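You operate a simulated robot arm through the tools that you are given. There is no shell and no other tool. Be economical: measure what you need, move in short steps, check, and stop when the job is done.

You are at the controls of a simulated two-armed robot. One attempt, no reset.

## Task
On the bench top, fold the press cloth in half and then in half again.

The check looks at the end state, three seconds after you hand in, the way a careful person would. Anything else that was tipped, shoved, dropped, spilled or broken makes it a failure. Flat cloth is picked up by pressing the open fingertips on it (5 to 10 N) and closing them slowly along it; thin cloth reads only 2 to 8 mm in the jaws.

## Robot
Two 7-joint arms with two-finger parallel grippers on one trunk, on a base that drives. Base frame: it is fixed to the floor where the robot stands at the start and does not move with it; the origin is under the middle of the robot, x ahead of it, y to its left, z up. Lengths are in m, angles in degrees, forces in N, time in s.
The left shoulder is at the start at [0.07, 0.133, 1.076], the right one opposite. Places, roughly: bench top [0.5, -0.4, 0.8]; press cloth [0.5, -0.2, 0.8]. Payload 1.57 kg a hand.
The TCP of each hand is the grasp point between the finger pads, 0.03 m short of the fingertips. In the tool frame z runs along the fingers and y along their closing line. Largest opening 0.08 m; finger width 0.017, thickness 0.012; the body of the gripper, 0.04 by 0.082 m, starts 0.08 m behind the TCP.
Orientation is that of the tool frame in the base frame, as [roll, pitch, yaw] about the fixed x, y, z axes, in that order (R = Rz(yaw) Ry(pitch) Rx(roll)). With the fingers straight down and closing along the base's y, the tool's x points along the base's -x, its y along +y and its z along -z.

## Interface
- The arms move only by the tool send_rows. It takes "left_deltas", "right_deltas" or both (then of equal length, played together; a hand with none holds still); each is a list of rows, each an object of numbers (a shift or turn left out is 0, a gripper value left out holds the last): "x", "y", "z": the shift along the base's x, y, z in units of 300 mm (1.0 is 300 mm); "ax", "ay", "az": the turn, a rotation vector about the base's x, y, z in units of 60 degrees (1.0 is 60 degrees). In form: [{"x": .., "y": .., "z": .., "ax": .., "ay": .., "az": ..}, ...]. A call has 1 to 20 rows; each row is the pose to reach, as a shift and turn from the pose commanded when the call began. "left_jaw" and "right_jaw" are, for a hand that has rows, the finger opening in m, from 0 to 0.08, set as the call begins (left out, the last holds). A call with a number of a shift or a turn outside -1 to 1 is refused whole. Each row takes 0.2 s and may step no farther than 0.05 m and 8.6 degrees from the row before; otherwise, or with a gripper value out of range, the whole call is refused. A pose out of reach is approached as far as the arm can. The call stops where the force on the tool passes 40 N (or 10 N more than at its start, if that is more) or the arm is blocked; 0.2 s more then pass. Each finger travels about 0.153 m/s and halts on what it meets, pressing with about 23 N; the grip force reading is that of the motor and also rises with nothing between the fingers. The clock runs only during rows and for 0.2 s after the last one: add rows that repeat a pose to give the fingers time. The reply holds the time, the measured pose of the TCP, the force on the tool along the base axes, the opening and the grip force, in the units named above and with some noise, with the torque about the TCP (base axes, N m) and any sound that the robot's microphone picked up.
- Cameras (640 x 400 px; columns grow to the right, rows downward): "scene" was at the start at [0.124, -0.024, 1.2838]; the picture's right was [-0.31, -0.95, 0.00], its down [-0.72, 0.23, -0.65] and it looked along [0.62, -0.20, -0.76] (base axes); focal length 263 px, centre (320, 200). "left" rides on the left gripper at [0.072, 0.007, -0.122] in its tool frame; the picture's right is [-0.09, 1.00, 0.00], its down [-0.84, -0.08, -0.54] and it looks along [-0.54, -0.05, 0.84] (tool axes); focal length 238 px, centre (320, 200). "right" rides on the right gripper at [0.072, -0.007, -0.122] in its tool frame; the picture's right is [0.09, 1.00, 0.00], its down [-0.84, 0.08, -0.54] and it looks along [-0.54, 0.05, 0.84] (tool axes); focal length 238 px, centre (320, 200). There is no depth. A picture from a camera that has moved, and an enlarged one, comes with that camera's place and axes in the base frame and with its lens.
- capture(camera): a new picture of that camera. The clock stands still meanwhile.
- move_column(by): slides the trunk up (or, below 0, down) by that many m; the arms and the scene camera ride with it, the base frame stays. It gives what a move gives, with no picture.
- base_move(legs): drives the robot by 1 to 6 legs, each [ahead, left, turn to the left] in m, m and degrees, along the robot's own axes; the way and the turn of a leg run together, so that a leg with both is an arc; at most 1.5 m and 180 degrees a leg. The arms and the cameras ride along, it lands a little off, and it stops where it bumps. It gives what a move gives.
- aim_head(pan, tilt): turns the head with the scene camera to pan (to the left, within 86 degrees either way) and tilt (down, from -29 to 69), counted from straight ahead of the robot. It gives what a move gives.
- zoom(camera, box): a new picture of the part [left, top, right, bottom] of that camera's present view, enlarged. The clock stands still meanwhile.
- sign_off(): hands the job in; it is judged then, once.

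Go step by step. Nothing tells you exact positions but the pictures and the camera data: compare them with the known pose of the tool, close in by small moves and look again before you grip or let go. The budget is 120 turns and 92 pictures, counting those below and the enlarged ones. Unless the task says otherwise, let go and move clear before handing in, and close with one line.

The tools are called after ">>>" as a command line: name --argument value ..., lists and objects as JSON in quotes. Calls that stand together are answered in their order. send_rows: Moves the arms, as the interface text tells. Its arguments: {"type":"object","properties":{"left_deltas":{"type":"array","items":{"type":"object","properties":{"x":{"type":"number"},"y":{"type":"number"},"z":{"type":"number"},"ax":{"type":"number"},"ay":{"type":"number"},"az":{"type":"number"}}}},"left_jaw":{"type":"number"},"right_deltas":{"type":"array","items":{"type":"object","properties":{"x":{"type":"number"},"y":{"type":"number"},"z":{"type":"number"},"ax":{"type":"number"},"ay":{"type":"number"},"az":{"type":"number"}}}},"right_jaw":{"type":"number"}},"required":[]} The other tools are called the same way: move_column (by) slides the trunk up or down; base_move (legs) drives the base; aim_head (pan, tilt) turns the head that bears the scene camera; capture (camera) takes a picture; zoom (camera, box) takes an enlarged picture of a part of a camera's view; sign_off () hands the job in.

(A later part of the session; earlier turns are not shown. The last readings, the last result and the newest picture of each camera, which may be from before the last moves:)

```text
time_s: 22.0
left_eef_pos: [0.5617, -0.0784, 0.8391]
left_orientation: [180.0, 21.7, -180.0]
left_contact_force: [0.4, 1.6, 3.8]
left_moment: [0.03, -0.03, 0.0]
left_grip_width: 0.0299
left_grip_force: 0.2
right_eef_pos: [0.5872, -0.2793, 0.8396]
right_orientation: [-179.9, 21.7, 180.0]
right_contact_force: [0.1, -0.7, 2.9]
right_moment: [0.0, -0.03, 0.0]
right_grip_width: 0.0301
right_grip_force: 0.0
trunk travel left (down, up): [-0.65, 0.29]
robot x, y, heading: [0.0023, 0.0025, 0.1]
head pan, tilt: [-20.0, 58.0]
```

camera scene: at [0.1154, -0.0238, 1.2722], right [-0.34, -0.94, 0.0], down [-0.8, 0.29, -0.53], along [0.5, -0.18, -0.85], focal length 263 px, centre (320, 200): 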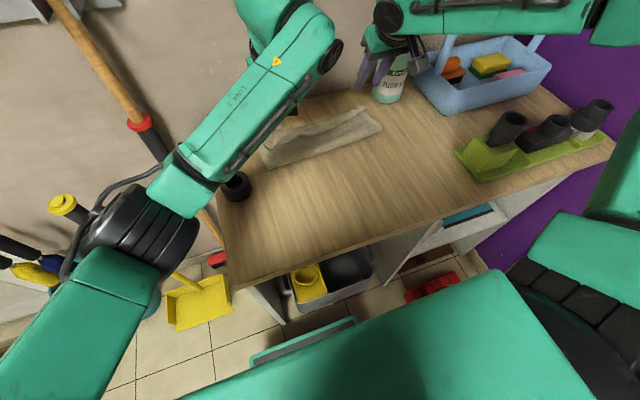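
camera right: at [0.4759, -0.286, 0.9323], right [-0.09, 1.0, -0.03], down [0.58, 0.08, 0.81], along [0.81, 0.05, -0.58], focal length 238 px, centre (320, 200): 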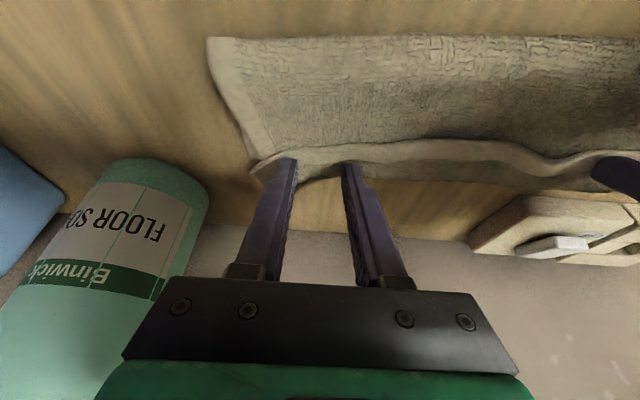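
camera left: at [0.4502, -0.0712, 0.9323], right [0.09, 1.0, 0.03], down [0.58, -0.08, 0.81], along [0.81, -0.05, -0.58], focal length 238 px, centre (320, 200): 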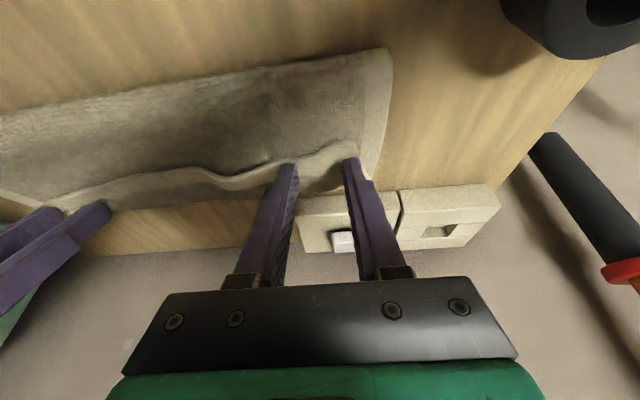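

Contact is light, at 3–4 N, so I will add a touch more press and close in steps.

>>> send_rows --left_deltas '[{"z": -0.002}, {"z": -0.002}]' --right_deltas '[{"z": -0.003}, {"z": -0.003}]' --left_jaw 0.022 --right_jaw 0.022

>>> send_rows --left_deltas '[{"z": 0}, {"z": 0}]' --right_deltas '[{"z": 0}, {"z": 0}]' --left_jaw 0.013 --right_jaw 0.013

>>> send_rows --left_deltas '[{"z": 0}, {"z": 0}, {"z": 0}]' --right_deltas '[{"z": 0}, {"z": 0}, {"z": 0}]' --left_jaw 0.0 --right_jaw 0.0

>>> send_rows --left_deltas '[{"x": -0.02, "z": 0.05}, {"x": -0.05, "z": 0.1}, {"x": -0.05, "z": 0.1}]' --right_deltas '[{"x": -0.02, "z": 0.05}, {"x": -0.05, "z": 0.1}, {"x": -0.05, "z": 0.1}]'

>>> capture --camera "left"

>>> capture --camera "right"

```text
time_s: 22.6
left_eef_pos: [0.5622, -0.0789, 0.8388]
left_orientation: [179.9, 21.7, 180.0]
left_contact_force: [0.7, -0.4, 5.9]
left_moment: [0.02, -0.09, -0.02]
left_grip_width: 0.0212
left_grip_force: 0.0
right_eef_pos: [0.5879, -0.2799, 0.8403]
right_orientation: [-180.0, 21.6, 180.0]
right_contact_force: [-0.8, 0.1, 2.6]
right_moment: [0.0, -0.01, 0.0]
right_grip_width: 0.0219
right_grip_force: 0.0
trunk travel left (down, up): [-0.65, 0.29]
robot x, y, heading: [-0.0013, -0.003, 0.2]
head pan, tilt: [-20.0, 58.0]
```

```text
time_s: 23.2
left_eef_pos: [0.5622, -0.0785, 0.8381]
left_orientation: [-179.9, 21.8, -180.0]
left_contact_force: [-0.6, 0.2, 5.1]
left_moment: [0.01, -0.08, 0.02]
left_grip_width: 0.0133
left_grip_force: 0.4
right_eef_pos: [0.5872, -0.2794, 0.8399]
right_orientation: [-179.9, 21.7, 180.0]
right_contact_force: [0.6, 0.2, 2.7]
right_moment: [0.0, -0.01, -0.01]
right_grip_width: 0.0131
right_grip_force: 0.1
trunk travel left (down, up): [-0.65, 0.29]
robot x, y, heading: [-0.0003, 0.0018, 0.2]
head pan, tilt: [-20.0, 58.0]
```

```text
time_s: 24.0
left_eef_pos: [0.5612, -0.0783, 0.8382]
left_orientation: [-179.9, 21.6, -180.0]
left_contact_force: [1.3, -2.8, 5.9]
left_moment: [-0.04, -0.05, -0.03]
left_grip_width: 0.0038
left_grip_force: 23.5
right_eef_pos: [0.5888, -0.2802, 0.8413]
right_orientation: [179.9, 21.7, -180.0]
right_contact_force: [-0.5, 3.9, 2.2]
right_moment: [0.13, -0.02, 0.04]
right_grip_width: 0.0058
right_grip_force: 23.1
trunk travel left (down, up): [-0.65, 0.29]
robot x, y, heading: [0.0009, -0.0021, 0.3]
head pan, tilt: [-20.0, 58.0]
```

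```text
time_s: 24.8
left_eef_pos: [0.549, -0.0785, 0.868]
left_orientation: [180.0, 21.5, 180.0]
left_contact_force: [0.6, -4.1, 0.2]
left_moment: [-0.09, 0.0, 0.02]
left_grip_width: 0.0039
left_grip_force: 22.4
right_eef_pos: [0.5741, -0.2806, 0.8693]
right_orientation: [180.0, 21.5, 179.9]
right_contact_force: [-0.3, 2.6, 0.3]
right_moment: [0.09, 0.01, 0.0]
right_grip_width: 0.0053
right_grip_force: 22.7
trunk travel left (down, up): [-0.65, 0.29]
robot x, y, heading: [-0.0015, -0.0025, -0.0]
head pan, tilt: [-20.0, 58.0]
```

```text
59 pictures are left
camera left: at [0.4365, -0.0713, 0.9562], right [0.09, 1.0, 0.03], down [0.58, -0.08, 0.81], along [0.81, -0.05, -0.58], focal length 238 px, centre (320, 200)
```

left: 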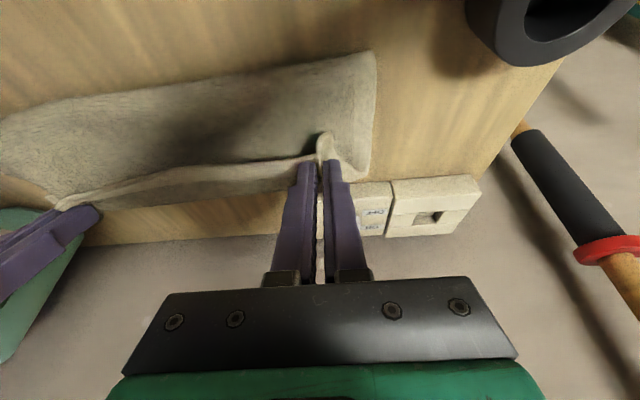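

```text
58 pictures are left
camera right: at [0.4624, -0.2855, 0.9566], right [-0.09, 1.0, -0.03], down [0.58, 0.08, 0.81], along [0.81, 0.05, -0.58], focal length 238 px, centre (320, 200)
```

right: 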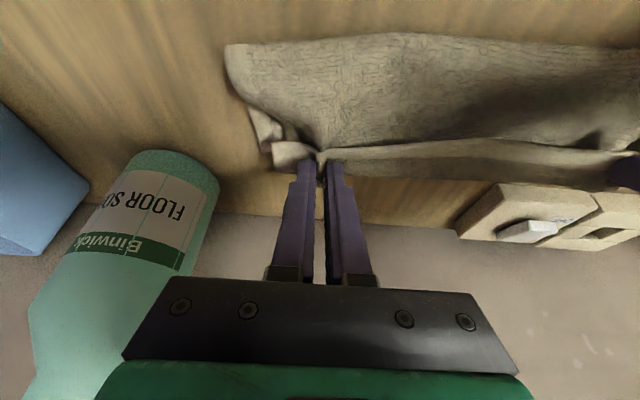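

The left hand has the free edge; the right may also have caught part of the flap. I will lift back toward me and check.

>>> send_rows --left_deltas '[{"x": -0.04, "z": 0.05, "ay": 0.05}, {"x": -0.09, "z": 0.1, "ay": 0.1}, {"x": -0.14, "z": 0.14, "ay": 0.16}, {"x": -0.19, "z": 0.16, "ay": 0.22}, {"x": -0.24, "z": 0.17, "ay": 0.28}, {"x": -0.29, "z": 0.17, "ay": 0.33}, {"x": -0.333, "z": 0.17, "ay": 0.36}, {"x": -0.333, "z": 0.17, "ay": 0.36}]' --right_deltas '[{"x": -0.04, "z": 0.05, "ay": 0.05}, {"x": -0.09, "z": 0.1, "ay": 0.1}, {"x": -0.14, "z": 0.14, "ay": 0.16}, {"x": -0.19, "z": 0.16, "ay": 0.22}, {"x": -0.24, "z": 0.17, "ay": 0.28}, {"x": -0.29, "z": 0.17, "ay": 0.33}, {"x": -0.333, "z": 0.17, "ay": 0.36}, {"x": -0.333, "z": 0.17, "ay": 0.36}]'

>>> capture --camera "left"

>>> capture --camera "right"

>>> capture --camera "scene"

```text
time_s: 26.6
left_eef_pos: [0.4468, -0.0785, 0.9196]
left_orientation: [-180.0, -0.1, -180.0]
left_contact_force: [-0.1, -1.6, -0.4]
left_moment: [-0.06, -0.02, -0.01]
left_grip_width: 0.0038
left_grip_force: 23.2
right_eef_pos: [0.4734, -0.279, 0.9177]
right_orientation: [180.0, -0.1, 179.9]
right_contact_force: [-0.1, 2.3, -0.3]
right_moment: [0.07, 0.0, -0.01]
right_grip_width: 0.0054
right_grip_force: 23.2
trunk travel left (down, up): [-0.65, 0.29]
robot x, y, heading: [-0.0023, -0.0001, -0.1]
head pan, tilt: [-20.0, 58.0]
```

```text
57 pictures are left
camera left: at [0.3757, -0.0726, 1.0418], right [0.09, 1.0, 0.0], down [0.84, -0.08, 0.54], along [0.54, -0.05, -0.84], focal length 238 px, centre (320, 200)
```

left: 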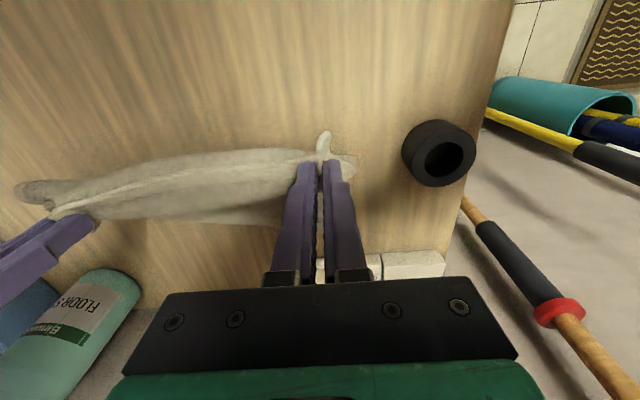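

```text
56 pictures are left
camera right: at [0.4028, -0.2856, 1.041], right [-0.09, 1.0, 0.0], down [0.84, 0.08, 0.54], along [0.54, 0.05, -0.84], focal length 238 px, centre (320, 200)
```

right: 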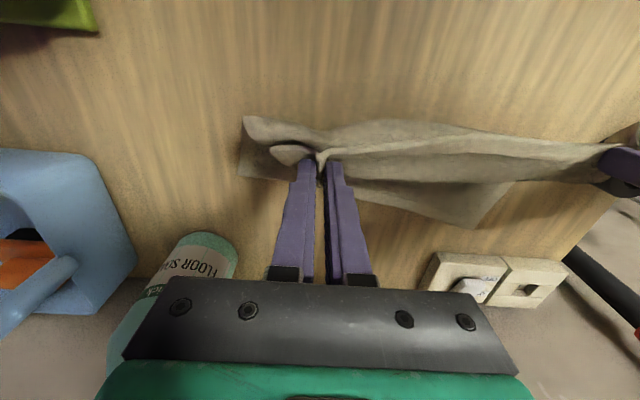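

```text
55 pictures are left
camera scene: at [0.115, -0.0239, 1.2723], right [-0.34, -0.94, 0.0], down [-0.8, 0.29, -0.53], along [0.5, -0.18, -0.85], focal length 263 px, centre (320, 200)
```

scene: 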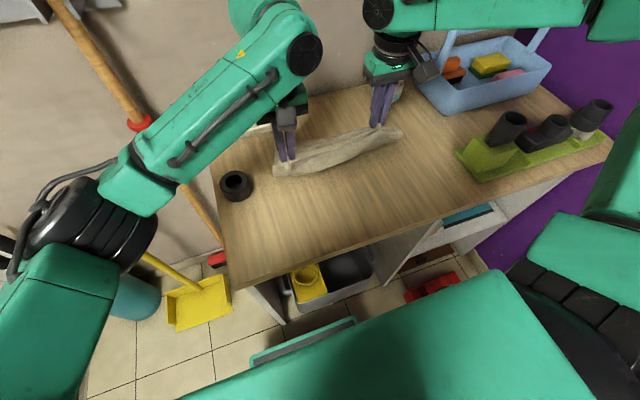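

The right hand has a small double pleat; the left is clean. I will pull back toward me to open the cloth and drag it closer, then lay it down.

>>> send_rows --left_deltas '[{"x": -0.06, "z": -0.02}, {"x": -0.12, "z": -0.06}, {"x": -0.18, "z": -0.1}, {"x": -0.24, "z": -0.15}, {"x": -0.29, "z": -0.2}, {"x": -0.34, "z": -0.23}, {"x": -0.39, "z": -0.25}, {"x": -0.39, "z": -0.25}]' --right_deltas '[{"x": -0.06, "z": -0.02}, {"x": -0.12, "z": -0.06}, {"x": -0.18, "z": -0.1}, {"x": -0.24, "z": -0.15}, {"x": -0.29, "z": -0.2}, {"x": -0.34, "z": -0.23}, {"x": -0.39, "z": -0.25}, {"x": -0.39, "z": -0.25}]'

>>> capture --camera "left"

>>> capture --camera "right"

>>> zoom --camera "scene" --box '[210, 70, 450, 220]'

```text
time_s: 28.4
left_eef_pos: [0.3289, -0.0762, 0.8477]
left_orientation: [-180.0, -0.2, -180.0]
left_contact_force: [0.9, -5.6, 0.0]
left_moment: [-0.18, 0.01, 0.03]
left_grip_width: 0.004
left_grip_force: 23.3
right_eef_pos: [0.3566, -0.2806, 0.8434]
right_orientation: [-179.9, 0.0, 180.0]
right_contact_force: [-0.8, 4.8, 2.1]
right_moment: [0.18, 0.0, -0.02]
right_grip_width: 0.0053
right_grip_force: 23.2
trunk travel left (down, up): [-0.65, 0.29]
robot x, y, heading: [0.0002, 0.0007, -0.0]
head pan, tilt: [-20.0, 58.0]
```

```text
54 pictures are left
camera left: at [0.2569, -0.0696, 0.9706], right [0.09, 1.0, 0.0], down [0.84, -0.08, 0.54], along [0.54, -0.05, -0.84], focal length 238 px, centre (320, 200)
```

left: 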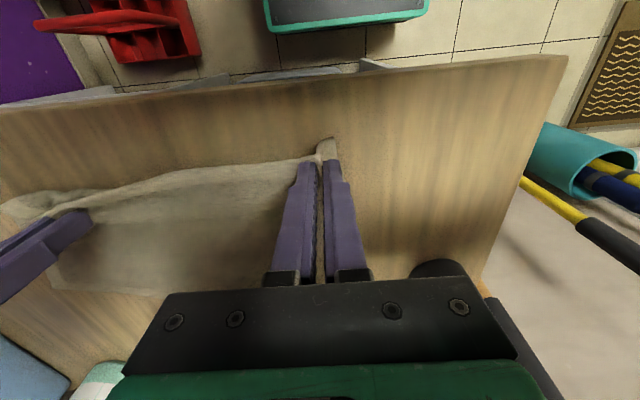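

```text
53 pictures are left
camera right: at [0.284, -0.2861, 0.9669], right [-0.09, 1.0, 0.0], down [0.84, 0.08, 0.54], along [0.54, 0.05, -0.84], focal length 238 px, centre (320, 200)
```

right: 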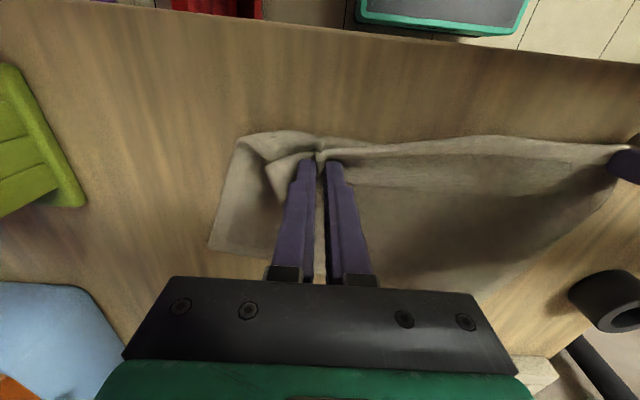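

```text
2.67 times, centred on (330, 145) of scene
camera zoom: at [0.1149, -0.0234, 1.2723], right [-0.34, -0.94, 0.0], down [-0.8, 0.29, -0.53], along [0.5, -0.18, -0.85], focal length 701 px, centre (293, 347)
```

zoom: 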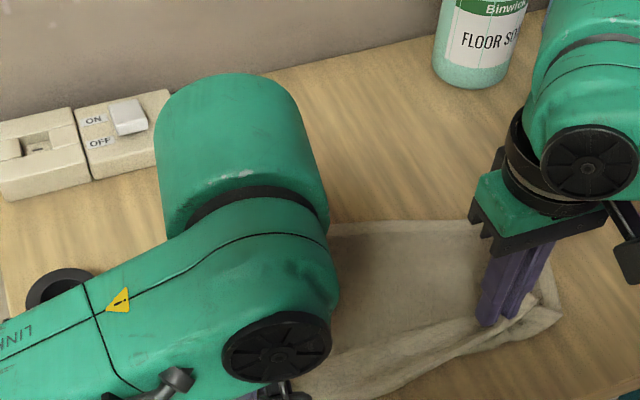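

The cloth is spread again with its near edge closer to me, but the right corner is bunched. I will let go with the right hand only and look.

>>> send_rows --right_deltas '[{"z": 0}, {"z": 0}, {"z": 0.05}, {"z": 0.15}, {"z": 0.25}, {"x": -0.05, "z": 0.3}, {"x": -0.05, "z": 0.3}]' --right_jaw 0.04

>>> capture --camera "right"

```text
time_s: 30.0
left_eef_pos: [0.3287, -0.0767, 0.848]
left_orientation: [-180.0, 0.0, 180.0]
left_contact_force: [-0.6, 0.4, 0.1]
left_moment: [0.02, 0.01, 0.02]
left_grip_width: 0.0041
left_grip_force: 22.9
right_eef_pos: [0.3415, -0.2786, 0.933]
right_orientation: [180.0, 0.0, -180.0]
right_contact_force: [-0.3, -0.1, 0.1]
right_moment: [-0.01, -0.01, -0.02]
right_grip_width: 0.0401
right_grip_force: 0.1
trunk travel left (down, up): [-0.65, 0.29]
robot x, y, heading: [0.0021, -0.0015, 0.1]
head pan, tilt: [-20.0, 58.0]
```

```text
51 pictures are left
camera right: at [0.2702, -0.285, 1.0559], right [-0.09, 1.0, 0.0], down [0.84, 0.08, 0.54], along [0.54, 0.05, -0.84], focal length 238 px, centre (320, 200)
```

right: 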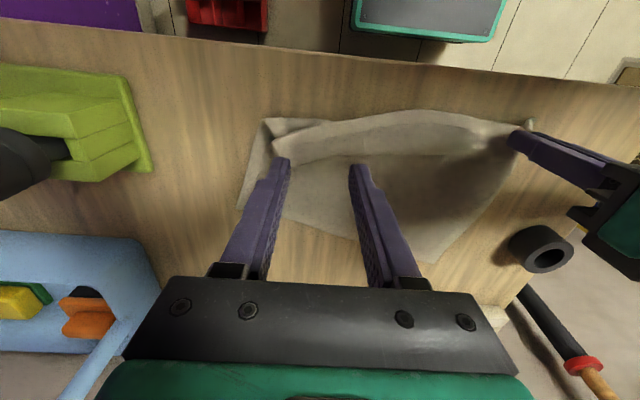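

>>> zoom --camera "right" --box '[220, 90, 560, 280]'

```text
1.88 times, centred on (390, 185) of right
camera zoom: at [0.2702, -0.285, 1.0559], right [-0.09, 1.0, 0.0], down [0.84, 0.08, 0.54], along [0.54, 0.05, -0.84], focal length 449 px, centre (188, 228)
```

zoom: 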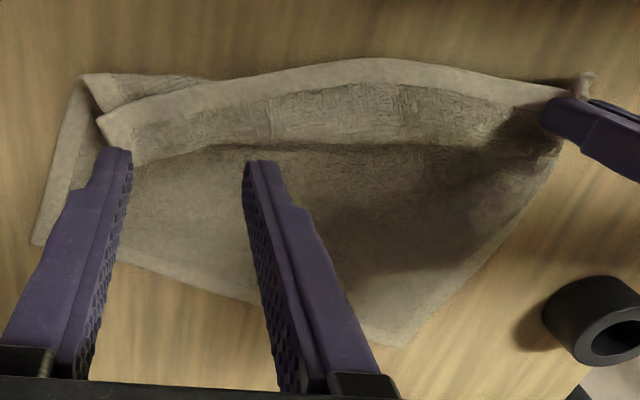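

The right part is still Z-folded: the hemmed free edge is on my side, overhanging the crease near y −0.21. I will grip it there, where it should be a single layer on the bench, and lift so the Z drops open.

>>> send_rows --right_deltas '[{"x": -0.02, "y": 0.1, "z": -0.03}, {"x": -0.045, "y": 0.212, "z": -0.1}, {"x": -0.045, "y": 0.212, "z": -0.2}, {"x": -0.045, "y": 0.212, "z": -0.29}, {"x": -0.045, "y": 0.212, "z": -0.315}, {"x": -0.045, "y": 0.212, "z": -0.315}]'

>>> zoom --camera "right" --box '[140, 50, 520, 280]'

```text
time_s: 31.4
left_eef_pos: [0.3285, -0.0772, 0.8477]
left_orientation: [180.0, 0.1, -180.0]
left_contact_force: [-0.2, 0.4, 0.0]
left_moment: [-0.01, -0.04, 0.0]
left_grip_width: 0.0038
left_grip_force: 23.0
right_eef_pos: [0.338, -0.2177, 0.8411]
right_orientation: [179.9, -0.2, -180.0]
right_contact_force: [-0.5, 0.8, 2.8]
right_moment: [0.02, -0.05, -0.03]
right_grip_width: 0.0401
right_grip_force: 0.1
right hand out of reach, approached as far as the arm can: row 3, 4, 5, 6
trunk travel left (down, up): [-0.65, 0.29]
robot x, y, heading: [0.001, -0.0012, 0.2]
head pan, tilt: [-20.0, 58.0]
```

```text
1.68 times, centred on (330, 165) of right
camera zoom: at [0.266, -0.2234, 0.9639], right [-0.09, 1.0, 0.0], down [0.84, 0.08, 0.54], along [0.54, 0.05, -0.84], focal length 401 px, centre (303, 259)
```

zoom: 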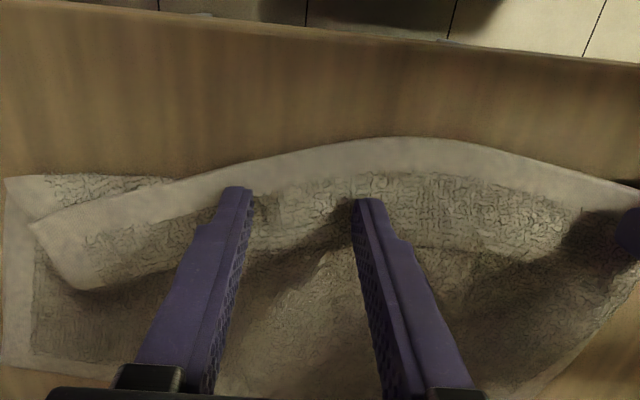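

The near limit stops the arm about 1 cm short of the hem. I will tilt the fingers back toward me to reach it.

>>> send_rows --right_deltas '[{"z": 0.06}, {"z": 0.06, "ay": 0.12}, {"z": 0.06, "ay": 0.24}, {"x": 0.0, "z": 0.03, "ay": 0.34}, {"x": -0.01, "z": 0.0, "ay": 0.34}, {"x": -0.01, "z": 0.0, "ay": 0.34}]'

>>> zoom --camera "right" --box '[140, 50, 520, 280]'

```text
time_s: 32.8
left_eef_pos: [0.3289, -0.0776, 0.8481]
left_orientation: [-179.9, 0.0, 180.0]
left_contact_force: [-1.1, 0.3, -0.8]
left_moment: [0.01, 0.0, -0.02]
left_grip_width: 0.0039
left_grip_force: 23.1
right_eef_pos: [0.3325, -0.2173, 0.8412]
right_orientation: [179.9, -20.4, 180.0]
right_contact_force: [0.6, 0.4, 0.2]
right_moment: [0.02, 0.02, -0.04]
right_grip_width: 0.0399
right_grip_force: 0.1
trunk travel left (down, up): [-0.65, 0.29]
robot x, y, heading: [-0.0019, 0.0012, -0.3]
head pan, tilt: [-20.0, 58.0]
```

```text
1.68 times, centred on (330, 165) of right
camera zoom: at [0.3077, -0.2222, 0.9812], right [-0.09, 1.0, 0.03], down [0.97, 0.08, 0.22], along [0.21, 0.05, -0.98], focal length 401 px, centre (303, 259)
```

zoom: 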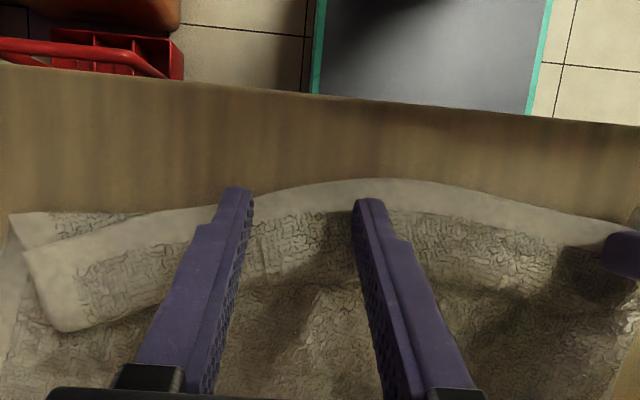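

>>> send_rows --right_deltas '[{"z": -0.015}, {"z": -0.028}, {"z": -0.028}]'

```text
time_s: 33.6
left_eef_pos: [0.3286, -0.0747, 0.8479]
left_orientation: [180.0, 0.0, -180.0]
left_contact_force: [0.7, -0.4, -0.4]
left_moment: [0.04, -0.01, 0.0]
left_grip_width: 0.0038
left_grip_force: 22.8
right_eef_pos: [0.3329, -0.2162, 0.8328]
right_orientation: [180.0, -20.3, -179.9]
right_contact_force: [1.9, -2.2, 14.6]
right_moment: [-0.16, 0.01, -0.01]
right_grip_width: 0.0401
right_grip_force: 0.2
trunk travel left (down, up): [-0.65, 0.29]
robot x, y, heading: [0.0045, -0.0002, -0.0]
head pan, tilt: [-20.0, 58.0]
```

>>> send_rows --right_deltas '[{"z": 0.003}, {"z": 0.003}]' --right_jaw 0.028

>>> send_rows --right_deltas '[{"z": 0}, {"z": 0}]' --right_jaw 0.015

>>> send_rows --right_deltas '[{"z": 0}, {"z": 0}, {"z": 0}]' --right_jaw 0.0

>>> send_rows --right_deltas '[{"z": 0.05}, {"z": 0.1}, {"z": 0.15}, {"z": 0.15}]'

>>> capture --camera "right"

```text
time_s: 34.2
left_eef_pos: [0.3277, -0.0759, 0.8476]
left_orientation: [-179.9, 0.0, 180.0]
left_contact_force: [-0.1, 0.0, -0.4]
left_moment: [0.0, -0.01, 0.02]
left_grip_width: 0.004
left_grip_force: 23.8
right_eef_pos: [0.3298, -0.2164, 0.8339]
right_orientation: [180.0, -20.3, -179.9]
right_contact_force: [1.6, 2.0, 13.1]
right_moment: [-0.01, 0.0, -0.02]
right_grip_width: 0.0254
right_grip_force: 0.0
trunk travel left (down, up): [-0.65, 0.29]
robot x, y, heading: [0.002, -0.0012, -0.1]
head pan, tilt: [-20.0, 58.0]
```

```text
time_s: 34.8
left_eef_pos: [0.3293, -0.076, 0.8488]
left_orientation: [-179.9, 0.0, 179.9]
left_contact_force: [-0.4, -3.4, -0.5]
left_moment: [-0.12, -0.01, 0.03]
left_grip_width: 0.004
left_grip_force: 23.2
right_eef_pos: [0.3315, -0.2158, 0.8341]
right_orientation: [-179.9, -20.3, 180.0]
right_contact_force: [0.4, 4.3, 13.8]
right_moment: [0.13, 0.02, -0.05]
right_grip_width: 0.0149
right_grip_force: 0.0
trunk travel left (down, up): [-0.65, 0.29]
robot x, y, heading: [0.0008, -0.0036, 0.2]
head pan, tilt: [-20.0, 58.0]
```

```text
time_s: 35.6
left_eef_pos: [0.3277, -0.0765, 0.8483]
left_orientation: [180.0, 0.0, 179.9]
left_contact_force: [-0.9, -12.2, -2.0]
left_moment: [-0.36, -0.05, 0.06]
left_grip_width: 0.0039
left_grip_force: 23.5
right_eef_pos: [0.331, -0.2163, 0.8336]
right_orientation: [-179.9, -20.3, -179.9]
right_contact_force: [0.1, 11.8, 14.7]
right_moment: [0.37, 0.02, -0.09]
right_grip_width: 0.0051
right_grip_force: 23.0
trunk travel left (down, up): [-0.65, 0.29]
robot x, y, heading: [-0.0022, -0.0009, 0.0]
head pan, tilt: [-20.0, 58.0]
```

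```text
time_s: 36.6
left_eef_pos: [0.3293, -0.0772, 0.8492]
left_orientation: [-179.9, 0.0, -179.9]
left_contact_force: [-0.3, -16.0, 4.2]
left_moment: [-0.54, 0.02, 0.04]
left_grip_width: 0.0043
left_grip_force: 22.8
right_eef_pos: [0.3298, -0.2169, 0.8782]
right_orientation: [-180.0, -20.4, -180.0]
right_contact_force: [-0.3, 16.5, -3.6]
right_moment: [0.49, -0.01, -0.11]
right_grip_width: 0.0051
right_grip_force: 23.0
trunk travel left (down, up): [-0.65, 0.29]
robot x, y, heading: [0.0009, -0.0021, -0.1]
head pan, tilt: [-20.0, 58.0]
```

```text
47 pictures are left
camera right: at [0.3051, -0.2225, 1.0169], right [-0.09, 1.0, 0.03], down [0.97, 0.08, 0.22], along [0.21, 0.05, -0.98], focal length 238 px, centre (320, 200)
```

right: 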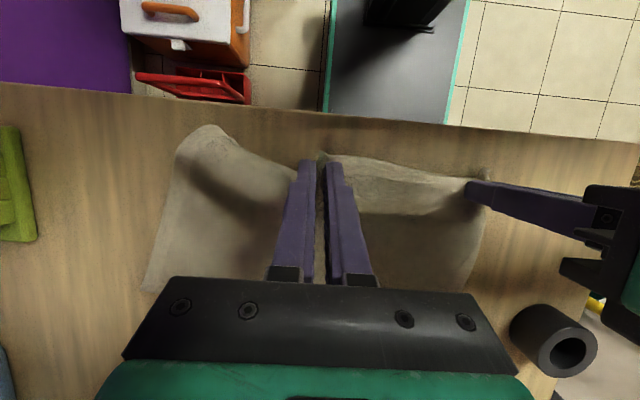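

The Z-fold has opened and the right corner is free. I will lower, slack off and release with both hands, then clear away to see the whole cloth.

>>> send_rows --left_deltas '[{"z": -0.02}, {"z": -0.035}, {"z": -0.035}]' --right_deltas '[{"y": 0.02, "z": -0.05}, {"y": 0.02, "z": -0.1}, {"y": 0.02, "z": -0.135}]'

>>> send_rows --left_deltas '[{"z": 0}, {"z": 0}, {"z": 0.1}, {"z": 0.2}, {"y": 0.1, "z": 0.3}, {"y": 0.2, "z": 0.4}, {"y": 0.35, "z": 0.4}, {"y": 0.5, "z": 0.4}]' --right_deltas '[{"z": 0}, {"z": 0}, {"z": 0.1}, {"z": 0.2}, {"y": -0.1, "z": 0.3}, {"y": -0.2, "z": 0.4}, {"y": -0.35, "z": 0.4}, {"y": -0.5, "z": 0.4}]' --left_jaw 0.04 --right_jaw 0.04

>>> zoom --camera "scene" --box '[200, 70, 456, 230]'

```text
time_s: 37.4
left_eef_pos: [0.3282, -0.0768, 0.8361]
left_orientation: [180.0, -0.1, -180.0]
left_contact_force: [0.2, -3.7, 1.4]
left_moment: [-0.07, -0.06, 0.0]
left_grip_width: 0.0037
left_grip_force: 23.4
right_eef_pos: [0.3307, -0.212, 0.8366]
right_orientation: [180.0, -20.4, 179.9]
right_contact_force: [-0.8, 3.7, 0.3]
right_moment: [0.11, 0.0, -0.01]
right_grip_width: 0.0046
right_grip_force: 22.9
trunk travel left (down, up): [-0.65, 0.29]
robot x, y, heading: [0.0013, 0.0003, -0.1]
head pan, tilt: [-20.0, 58.0]
```

```text
time_s: 39.2
left_eef_pos: [0.3297, 0.0754, 0.954]
left_orientation: [180.0, 0.0, 179.9]
left_contact_force: [0.1, 0.1, 0.5]
left_moment: [0.02, -0.01, 0.02]
left_grip_width: 0.0402
left_grip_force: 0.0
right_eef_pos: [0.3289, -0.361, 0.9561]
right_orientation: [-179.9, -20.3, 180.0]
right_contact_force: [-0.2, 0.2, -0.1]
right_moment: [-0.03, 0.02, 0.0]
right_grip_width: 0.0398
right_grip_force: 0.1
trunk travel left (down, up): [-0.65, 0.29]
robot x, y, heading: [0.0001, -0.0039, -0.1]
head pan, tilt: [-20.0, 58.0]
```

```text
2.50 times, centred on (328, 150) of scene
camera zoom: at [0.1135, -0.0232, 1.2725], right [-0.34, -0.94, 0.0], down [-0.8, 0.29, -0.53], along [0.5, -0.18, -0.85], focal length 658 px, centre (300, 325)
```

zoom: 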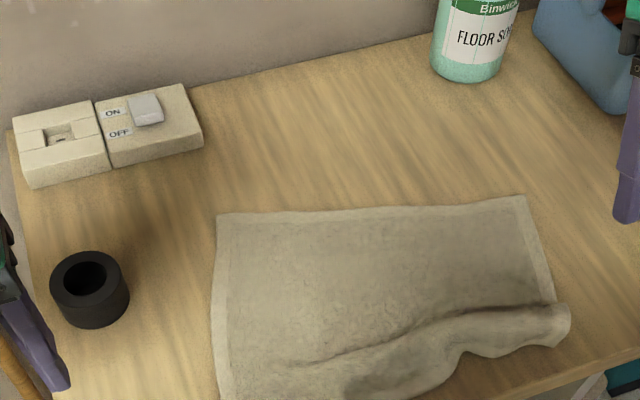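

>>> zoom --camera "scene" --box '[230, 130, 470, 280]'

>>> capture --camera "right"

```text
2.67 times, centred on (350, 205) of scene
camera zoom: at [0.1135, -0.0232, 1.2725], right [-0.34, -0.94, 0.0], down [-0.8, 0.29, -0.53], along [0.5, -0.18, -0.85], focal length 701 px, centre (240, 187)
```

zoom: 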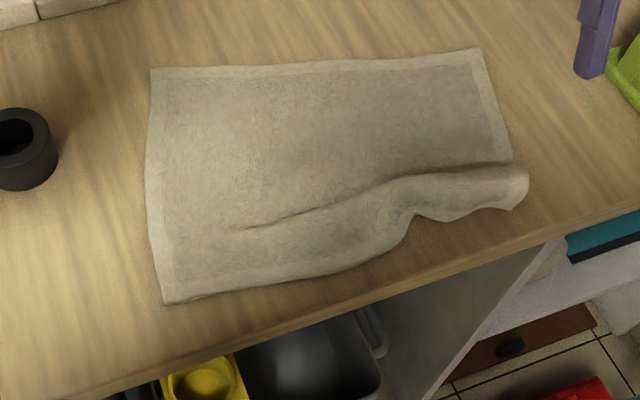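

```text
44 pictures are left
camera right: at [0.3042, -0.3666, 1.0971], right [-0.09, 1.0, 0.03], down [0.97, 0.08, 0.22], along [0.21, 0.05, -0.98], focal length 238 px, centre (320, 200)
```

right: 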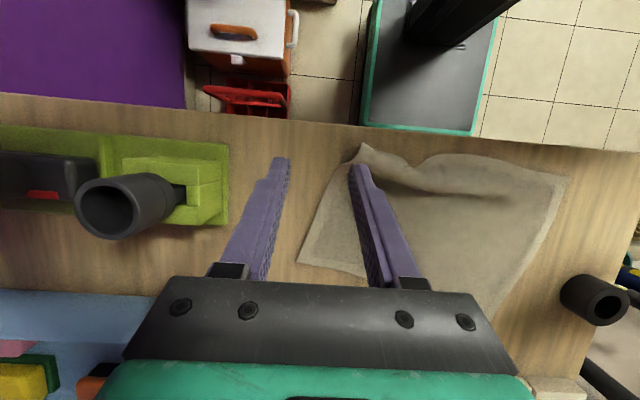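

The cloth is now a single layer of about 0.296 × 0.222 m, turned about 15° clockwise, with its near-right part lumped against the bench front. Its far corners are at (0.533, −0.092) and (0.458, −0.378). I will grip the far edge near both corners with the tools yawed to match, pull the cloth straight away from me, and fold that edge toward me.

>>> send_rows --left_deltas '[{"x": 0.08, "y": -0.079, "z": 0.0, "az": -0.03}, {"x": 0.16, "y": -0.159, "z": 0.0, "az": -0.06}, {"x": 0.24, "y": -0.238, "z": 0.0, "az": -0.09}, {"x": 0.322, "y": -0.318, "z": -0.05, "az": -0.12}, {"x": 0.4, "y": -0.395, "z": -0.1, "az": -0.15}, {"x": 0.48, "y": -0.475, "z": -0.16, "az": -0.18}, {"x": 0.56, "y": -0.555, "z": -0.22, "az": -0.21}, {"x": 0.644, "y": -0.635, "z": -0.28, "az": -0.247}, {"x": 0.644, "y": -0.635, "z": -0.28, "az": -0.247}]' --right_deltas '[{"x": 0.0, "ay": -0.05}, {"x": 0.05, "ay": -0.1}, {"x": 0.1, "ay": -0.15}, {"x": 0.16, "ay": -0.2}, {"x": 0.23, "y": 0.01, "z": -0.05, "ay": -0.25}, {"x": 0.3, "y": 0.02, "z": -0.12, "ay": -0.3}, {"x": 0.37, "y": 0.027, "z": -0.2, "ay": -0.34}, {"x": 0.437, "y": 0.027, "z": -0.27, "ay": -0.34}, {"x": 0.437, "y": 0.027, "z": -0.287, "ay": -0.34}]' --left_jaw 0.03 --right_jaw 0.03

>>> send_rows --right_deltas '[{"az": -0.12}, {"az": -0.247}, {"az": -0.247}]'

>>> capture --camera "left"

>>> capture --camera "right"

```text
time_s: 41.2
left_eef_pos: [0.5195, -0.1104, 0.8712]
left_orientation: [179.9, -0.2, 164.4]
left_contact_force: [0.4, 0.5, -0.3]
left_moment: [0.02, -0.01, 0.0]
left_grip_width: 0.0299
left_grip_force: 0.0
left hand out of reach, approached as far as the arm can: row 8, 9
right_eef_pos: [0.463, -0.3541, 0.8715]
right_orientation: [-180.0, 0.1, 180.0]
right_contact_force: [-0.5, 0.1, -0.4]
right_moment: [-0.02, -0.02, 0.0]
right_grip_width: 0.0299
right_grip_force: 0.1
trunk travel left (down, up): [-0.65, 0.29]
robot x, y, heading: [0.0029, -0.0007, -0.1]
head pan, tilt: [-20.0, 58.0]
```

```text
time_s: 42.0
left_eef_pos: [0.5192, -0.1119, 0.87]
left_orientation: [179.8, -0.4, 164.5]
left_contact_force: [0.9, -0.5, 0.6]
left_moment: [0.01, 0.0, 0.0]
left_grip_width: 0.0302
left_grip_force: 0.0
right_eef_pos: [0.4612, -0.353, 0.8699]
right_orientation: [179.9, 0.0, 165.1]
right_contact_force: [0.8, 0.1, -0.5]
right_moment: [-0.03, 0.0, 0.04]
right_grip_width: 0.0301
right_grip_force: 0.2
trunk travel left (down, up): [-0.65, 0.29]
robot x, y, heading: [-0.0014, -0.003, -0.1]
head pan, tilt: [-20.0, 58.0]
```

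```text
43 pictures are left
camera left: at [0.4523, -0.086, 0.993], right [0.35, 0.94, 0.0], down [0.79, -0.3, 0.54], along [0.5, -0.19, -0.84], focal length 238 px, centre (320, 200)
```

left: 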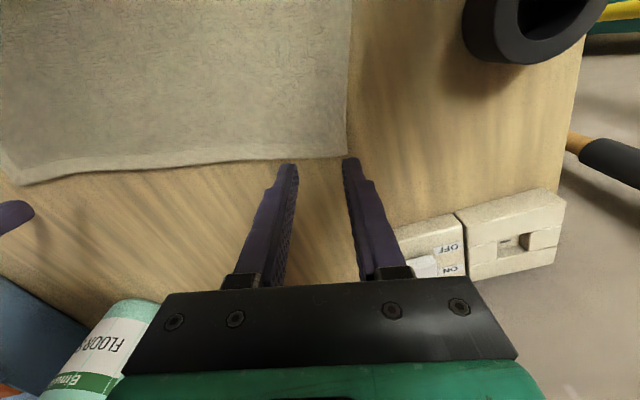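

```text
42 pictures are left
camera right: at [0.3915, -0.3408, 0.993], right [0.17, 0.99, 0.0], down [0.83, -0.14, 0.54], along [0.53, -0.09, -0.84], focal length 238 px, centre (320, 200)
```

right: 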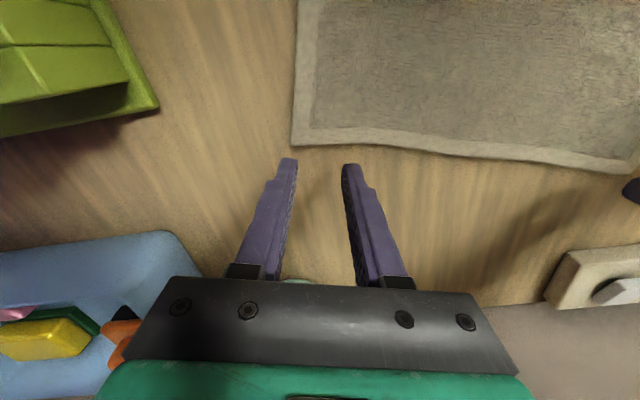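

>>> send_rows --left_deltas '[{"x": -0.007, "y": -0.023, "z": -0.04}, {"x": -0.007, "y": -0.023, "z": -0.09}, {"x": -0.007, "y": -0.023, "z": -0.122}, {"x": -0.007, "y": -0.023, "z": -0.122}]' --right_deltas '[{"x": -0.013, "y": 0.027, "z": -0.04}, {"x": -0.013, "y": 0.027, "z": -0.09}, {"x": -0.013, "y": 0.027, "z": -0.122}, {"x": -0.013, "y": 0.027, "z": -0.122}]'

>>> capture --camera "left"

>>> capture --camera "right"

```text
time_s: 43.0
left_eef_pos: [0.5156, -0.1185, 0.8322]
left_orientation: [180.0, 0.1, 165.2]
left_contact_force: [0.1, -1.1, 5.7]
left_moment: [0.01, -0.01, 0.0]
left_grip_width: 0.03
left_grip_force: 0.1
right_eef_pos: [0.4574, -0.3448, 0.8337]
right_orientation: [180.0, 0.0, 165.2]
right_contact_force: [-0.6, -0.4, 0.6]
right_moment: [0.01, 0.05, -0.01]
right_grip_width: 0.0301
right_grip_force: 0.1
trunk travel left (down, up): [-0.65, 0.29]
robot x, y, heading: [-0.0004, -0.0027, 0.0]
head pan, tilt: [-20.0, 58.0]
```

```text
41 pictures are left
camera left: at [0.4464, -0.0935, 0.9559], right [0.34, 0.94, 0.0], down [0.79, -0.29, 0.54], along [0.51, -0.19, -0.84], focal length 238 px, centre (320, 200)
```

left: 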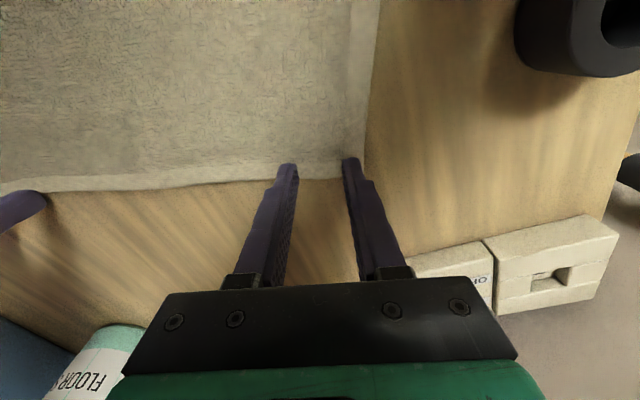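

```text
40 pictures are left
camera right: at [0.386, -0.3324, 0.9571], right [0.17, 0.99, 0.0], down [0.83, -0.14, 0.54], along [0.53, -0.09, -0.84], focal length 238 px, centre (320, 200)
```

right: 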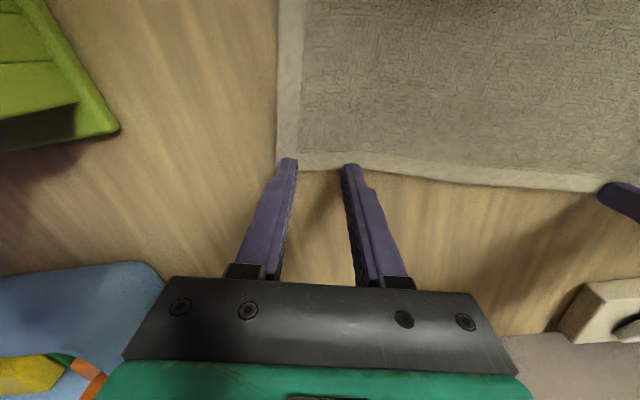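

>>> send_rows --left_deltas '[{"z": 0}, {"z": 0}]' --right_deltas '[{"z": -0.005}, {"z": -0.005}]' --left_jaw 0.022 --right_jaw 0.03

>>> send_rows --left_deltas '[{"z": 0}, {"z": 0}]' --right_deltas '[{"z": 0}, {"z": 0}]' --left_jaw 0.014 --right_jaw 0.022

>>> send_rows --left_deltas '[{"z": 0}, {"z": 0}, {"z": 0}]' --right_deltas '[{"z": 0}, {"z": 0}, {"z": 0}]' --left_jaw 0.0 --right_jaw 0.013

>>> send_rows --right_deltas '[{"z": 0}, {"z": 0}, {"z": 0}]' --right_jaw 0.0

>>> send_rows --left_deltas '[{"z": 0.05}, {"z": 0.1}, {"z": 0.1}]' --right_deltas '[{"z": 0.05}, {"z": 0.1}, {"z": 0.1}]'

>>> capture --camera "left"

>>> capture --camera "right"

```text
time_s: 43.6
left_eef_pos: [0.5135, -0.1185, 0.8347]
left_orientation: [-180.0, 0.2, 165.2]
left_contact_force: [1.0, -0.2, 3.4]
left_moment: [-0.02, -0.01, 0.0]
left_grip_width: 0.0221
left_grip_force: 0.6
right_eef_pos: [0.4584, -0.3455, 0.8327]
right_orientation: [-180.0, 0.1, 165.3]
right_contact_force: [0.6, 0.0, 6.0]
right_moment: [0.01, 0.02, 0.0]
right_grip_width: 0.0299
right_grip_force: 0.0
trunk travel left (down, up): [-0.65, 0.29]
robot x, y, heading: [0.0006, 0.0018, 0.2]
head pan, tilt: [-20.0, 58.0]
```

```text
time_s: 44.2
left_eef_pos: [0.5146, -0.119, 0.834]
left_orientation: [-179.9, 0.1, 165.2]
left_contact_force: [-1.6, -1.1, 3.5]
left_moment: [-0.03, 0.04, -0.02]
left_grip_width: 0.0137
left_grip_force: 0.0
right_eef_pos: [0.4572, -0.3444, 0.8336]
right_orientation: [-180.0, 0.0, 165.2]
right_contact_force: [2.2, -0.1, 7.3]
right_moment: [0.0, -0.01, 0.03]
right_grip_width: 0.021
right_grip_force: 0.1
trunk travel left (down, up): [-0.65, 0.29]
robot x, y, heading: [-0.0006, 0.0023, -0.2]
head pan, tilt: [-20.0, 58.0]
```

```text
time_s: 45.0
left_eef_pos: [0.513, -0.1187, 0.8353]
left_orientation: [-179.9, 0.2, 165.2]
left_contact_force: [-1.3, -3.5, 2.2]
left_moment: [-0.06, 0.0, 0.03]
left_grip_width: 0.0038
left_grip_force: 23.0
right_eef_pos: [0.457, -0.3443, 0.8318]
right_orientation: [-180.0, 0.1, 165.2]
right_contact_force: [1.2, 3.5, 7.4]
right_moment: [0.08, 0.02, -0.04]
right_grip_width: 0.0135
right_grip_force: 0.4
trunk travel left (down, up): [-0.65, 0.29]
robot x, y, heading: [0.0019, -0.0001, -0.1]
head pan, tilt: [-20.0, 58.0]
```

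```text
time_s: 45.8
left_eef_pos: [0.5134, -0.119, 0.8336]
left_orientation: [-179.9, 0.2, 165.2]
left_contact_force: [-1.0, -4.9, 2.8]
left_moment: [-0.11, 0.0, 0.05]
left_grip_width: 0.0038
left_grip_force: 22.8
right_eef_pos: [0.4582, -0.3444, 0.8335]
right_orientation: [-180.0, 0.1, 165.3]
right_contact_force: [1.5, 5.1, 6.7]
right_moment: [0.16, 0.0, -0.06]
right_grip_width: 0.0038
right_grip_force: 23.3
trunk travel left (down, up): [-0.65, 0.29]
robot x, y, heading: [0.0015, -0.0046, 0.1]
head pan, tilt: [-20.0, 58.0]
```

```text
time_s: 46.6
left_eef_pos: [0.5153, -0.1202, 0.8633]
left_orientation: [180.0, -0.1, 165.2]
left_contact_force: [-0.9, -3.3, 0.0]
left_moment: [-0.09, 0.07, 0.03]
left_grip_width: 0.0039
left_grip_force: 23.1
right_eef_pos: [0.4603, -0.344, 0.8604]
right_orientation: [-179.9, 0.0, 165.2]
right_contact_force: [0.9, 3.5, -0.1]
right_moment: [0.14, -0.03, -0.03]
right_grip_width: 0.0037
right_grip_force: 23.3
trunk travel left (down, up): [-0.65, 0.29]
robot x, y, heading: [0.0007, -0.0006, -0.0]
head pan, tilt: [-20.0, 58.0]
```

```text
39 pictures are left
camera left: at [0.4472, -0.0951, 0.9856], right [0.34, 0.94, 0.0], down [0.79, -0.29, 0.54], along [0.51, -0.19, -0.84], focal length 238 px, centre (320, 200)
```

left: 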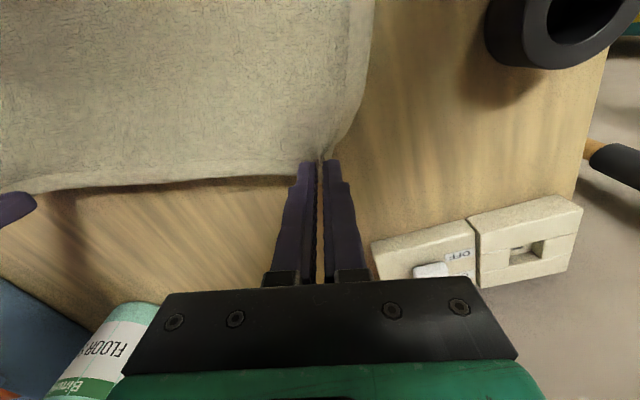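

```text
38 pictures are left
camera right: at [0.3889, -0.332, 0.9844], right [0.17, 0.99, 0.0], down [0.83, -0.14, 0.54], along [0.53, -0.09, -0.84], focal length 238 px, centre (320, 200)
```

right: 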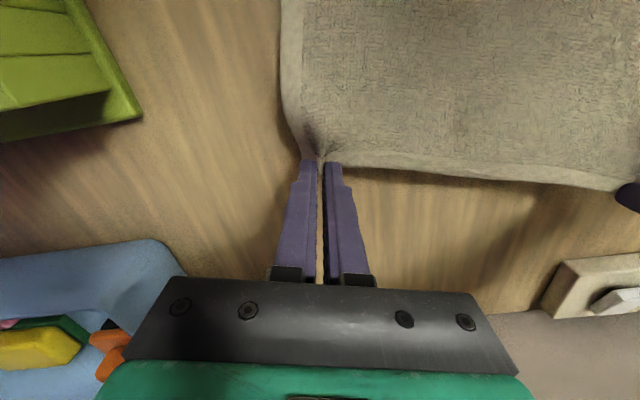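

Both far corners are gripped cleanly at the edge. I will pull away from me and square up the cloth, in two stages.

>>> send_rows --left_deltas '[{"x": 0.005, "y": 0.015, "az": 0.04}, {"x": 0.01, "y": 0.03, "az": 0.08}, {"x": 0.016, "y": 0.05, "az": 0.12}, {"x": 0.022, "y": 0.07, "az": 0.16}, {"x": 0.028, "y": 0.085, "az": 0.2}, {"x": 0.033, "y": 0.1, "az": 0.247}]' --right_deltas '[{"x": 0.036, "y": 0.013, "az": 0.04}, {"x": 0.072, "y": 0.027, "az": 0.08}, {"x": 0.108, "y": 0.04, "az": 0.12}, {"x": 0.145, "y": 0.053, "az": 0.16}, {"x": 0.18, "y": 0.067, "az": 0.2}, {"x": 0.217, "y": 0.08, "az": 0.247}]'

>>> send_rows --left_deltas '[{"x": 0.0, "ay": -0.1}, {"x": 0.02, "ay": -0.2}, {"x": 0.05, "ay": -0.3}, {"x": 0.08, "ay": -0.36}, {"x": 0.1, "ay": -0.36}, {"x": 0.12, "ay": -0.36}, {"x": 0.12, "ay": -0.36}]' --right_deltas '[{"x": 0.0, "ay": -0.1}, {"x": 0.02, "ay": -0.2}, {"x": 0.05, "ay": -0.3}, {"x": 0.08, "ay": -0.36}, {"x": 0.1, "ay": -0.36}, {"x": 0.12, "ay": -0.36}, {"x": 0.12, "ay": -0.36}]'

>>> zoom --camera "scene" --box '[210, 90, 450, 240]'

>>> capture --camera "right"

```text
time_s: 48.0
left_eef_pos: [0.5246, -0.0907, 0.8633]
left_orientation: [180.0, -0.1, -179.8]
left_contact_force: [-0.2, -1.5, 0.7]
left_moment: [-0.06, 0.02, -0.06]
left_grip_width: 0.0037
left_grip_force: 22.9
right_eef_pos: [0.5249, -0.3214, 0.8636]
right_orientation: [-179.9, 0.0, -179.9]
right_contact_force: [-0.5, 0.9, -0.3]
right_moment: [0.05, -0.03, -0.07]
right_grip_width: 0.0036
right_grip_force: 23.2
trunk travel left (down, up): [-0.65, 0.29]
robot x, y, heading: [0.0013, -0.0032, -0.1]
head pan, tilt: [-20.0, 58.0]
```

```text
time_s: 49.6
left_eef_pos: [0.5606, -0.0921, 0.8626]
left_orientation: [179.9, 21.6, -179.9]
left_contact_force: [-0.1, -3.3, -0.2]
left_moment: [-0.12, 0.03, -0.05]
left_grip_width: 0.0033
left_grip_force: 22.7
right_eef_pos: [0.5613, -0.3217, 0.8638]
right_orientation: [180.0, 21.5, 180.0]
right_contact_force: [0.4, 2.7, 0.0]
right_moment: [0.08, 0.02, -0.05]
right_grip_width: 0.0035
right_grip_force: 22.8
trunk travel left (down, up): [-0.65, 0.29]
robot x, y, heading: [0.0005, 0.0014, -0.1]
head pan, tilt: [-20.0, 58.0]
```

```text
2.67 times, centred on (330, 165) of scene
camera zoom: at [0.1145, -0.0238, 1.2724], right [-0.34, -0.94, 0.0], down [-0.8, 0.29, -0.53], along [0.5, -0.18, -0.85], focal length 701 px, centre (293, 293)
```

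zoom: 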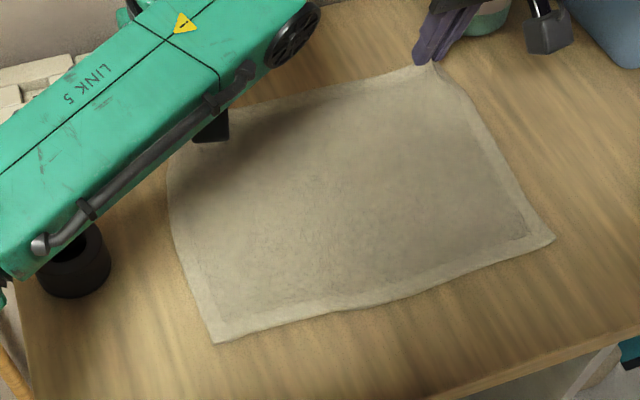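

```text
36 pictures are left
camera right: at [0.45, -0.3276, 0.9507], right [-0.09, 1.0, -0.03], down [0.58, 0.08, 0.81], along [0.81, 0.05, -0.58], focal length 238 px, centre (320, 200)
```

right: 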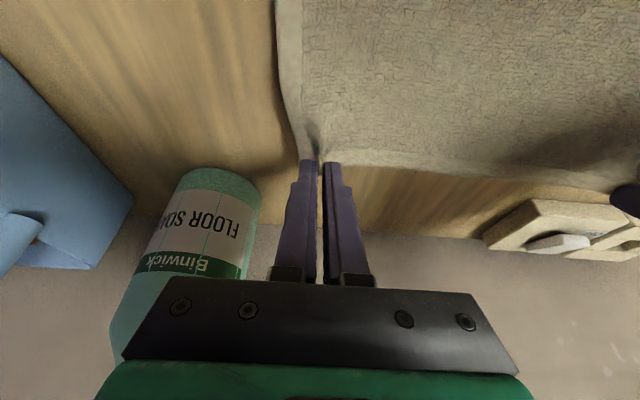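

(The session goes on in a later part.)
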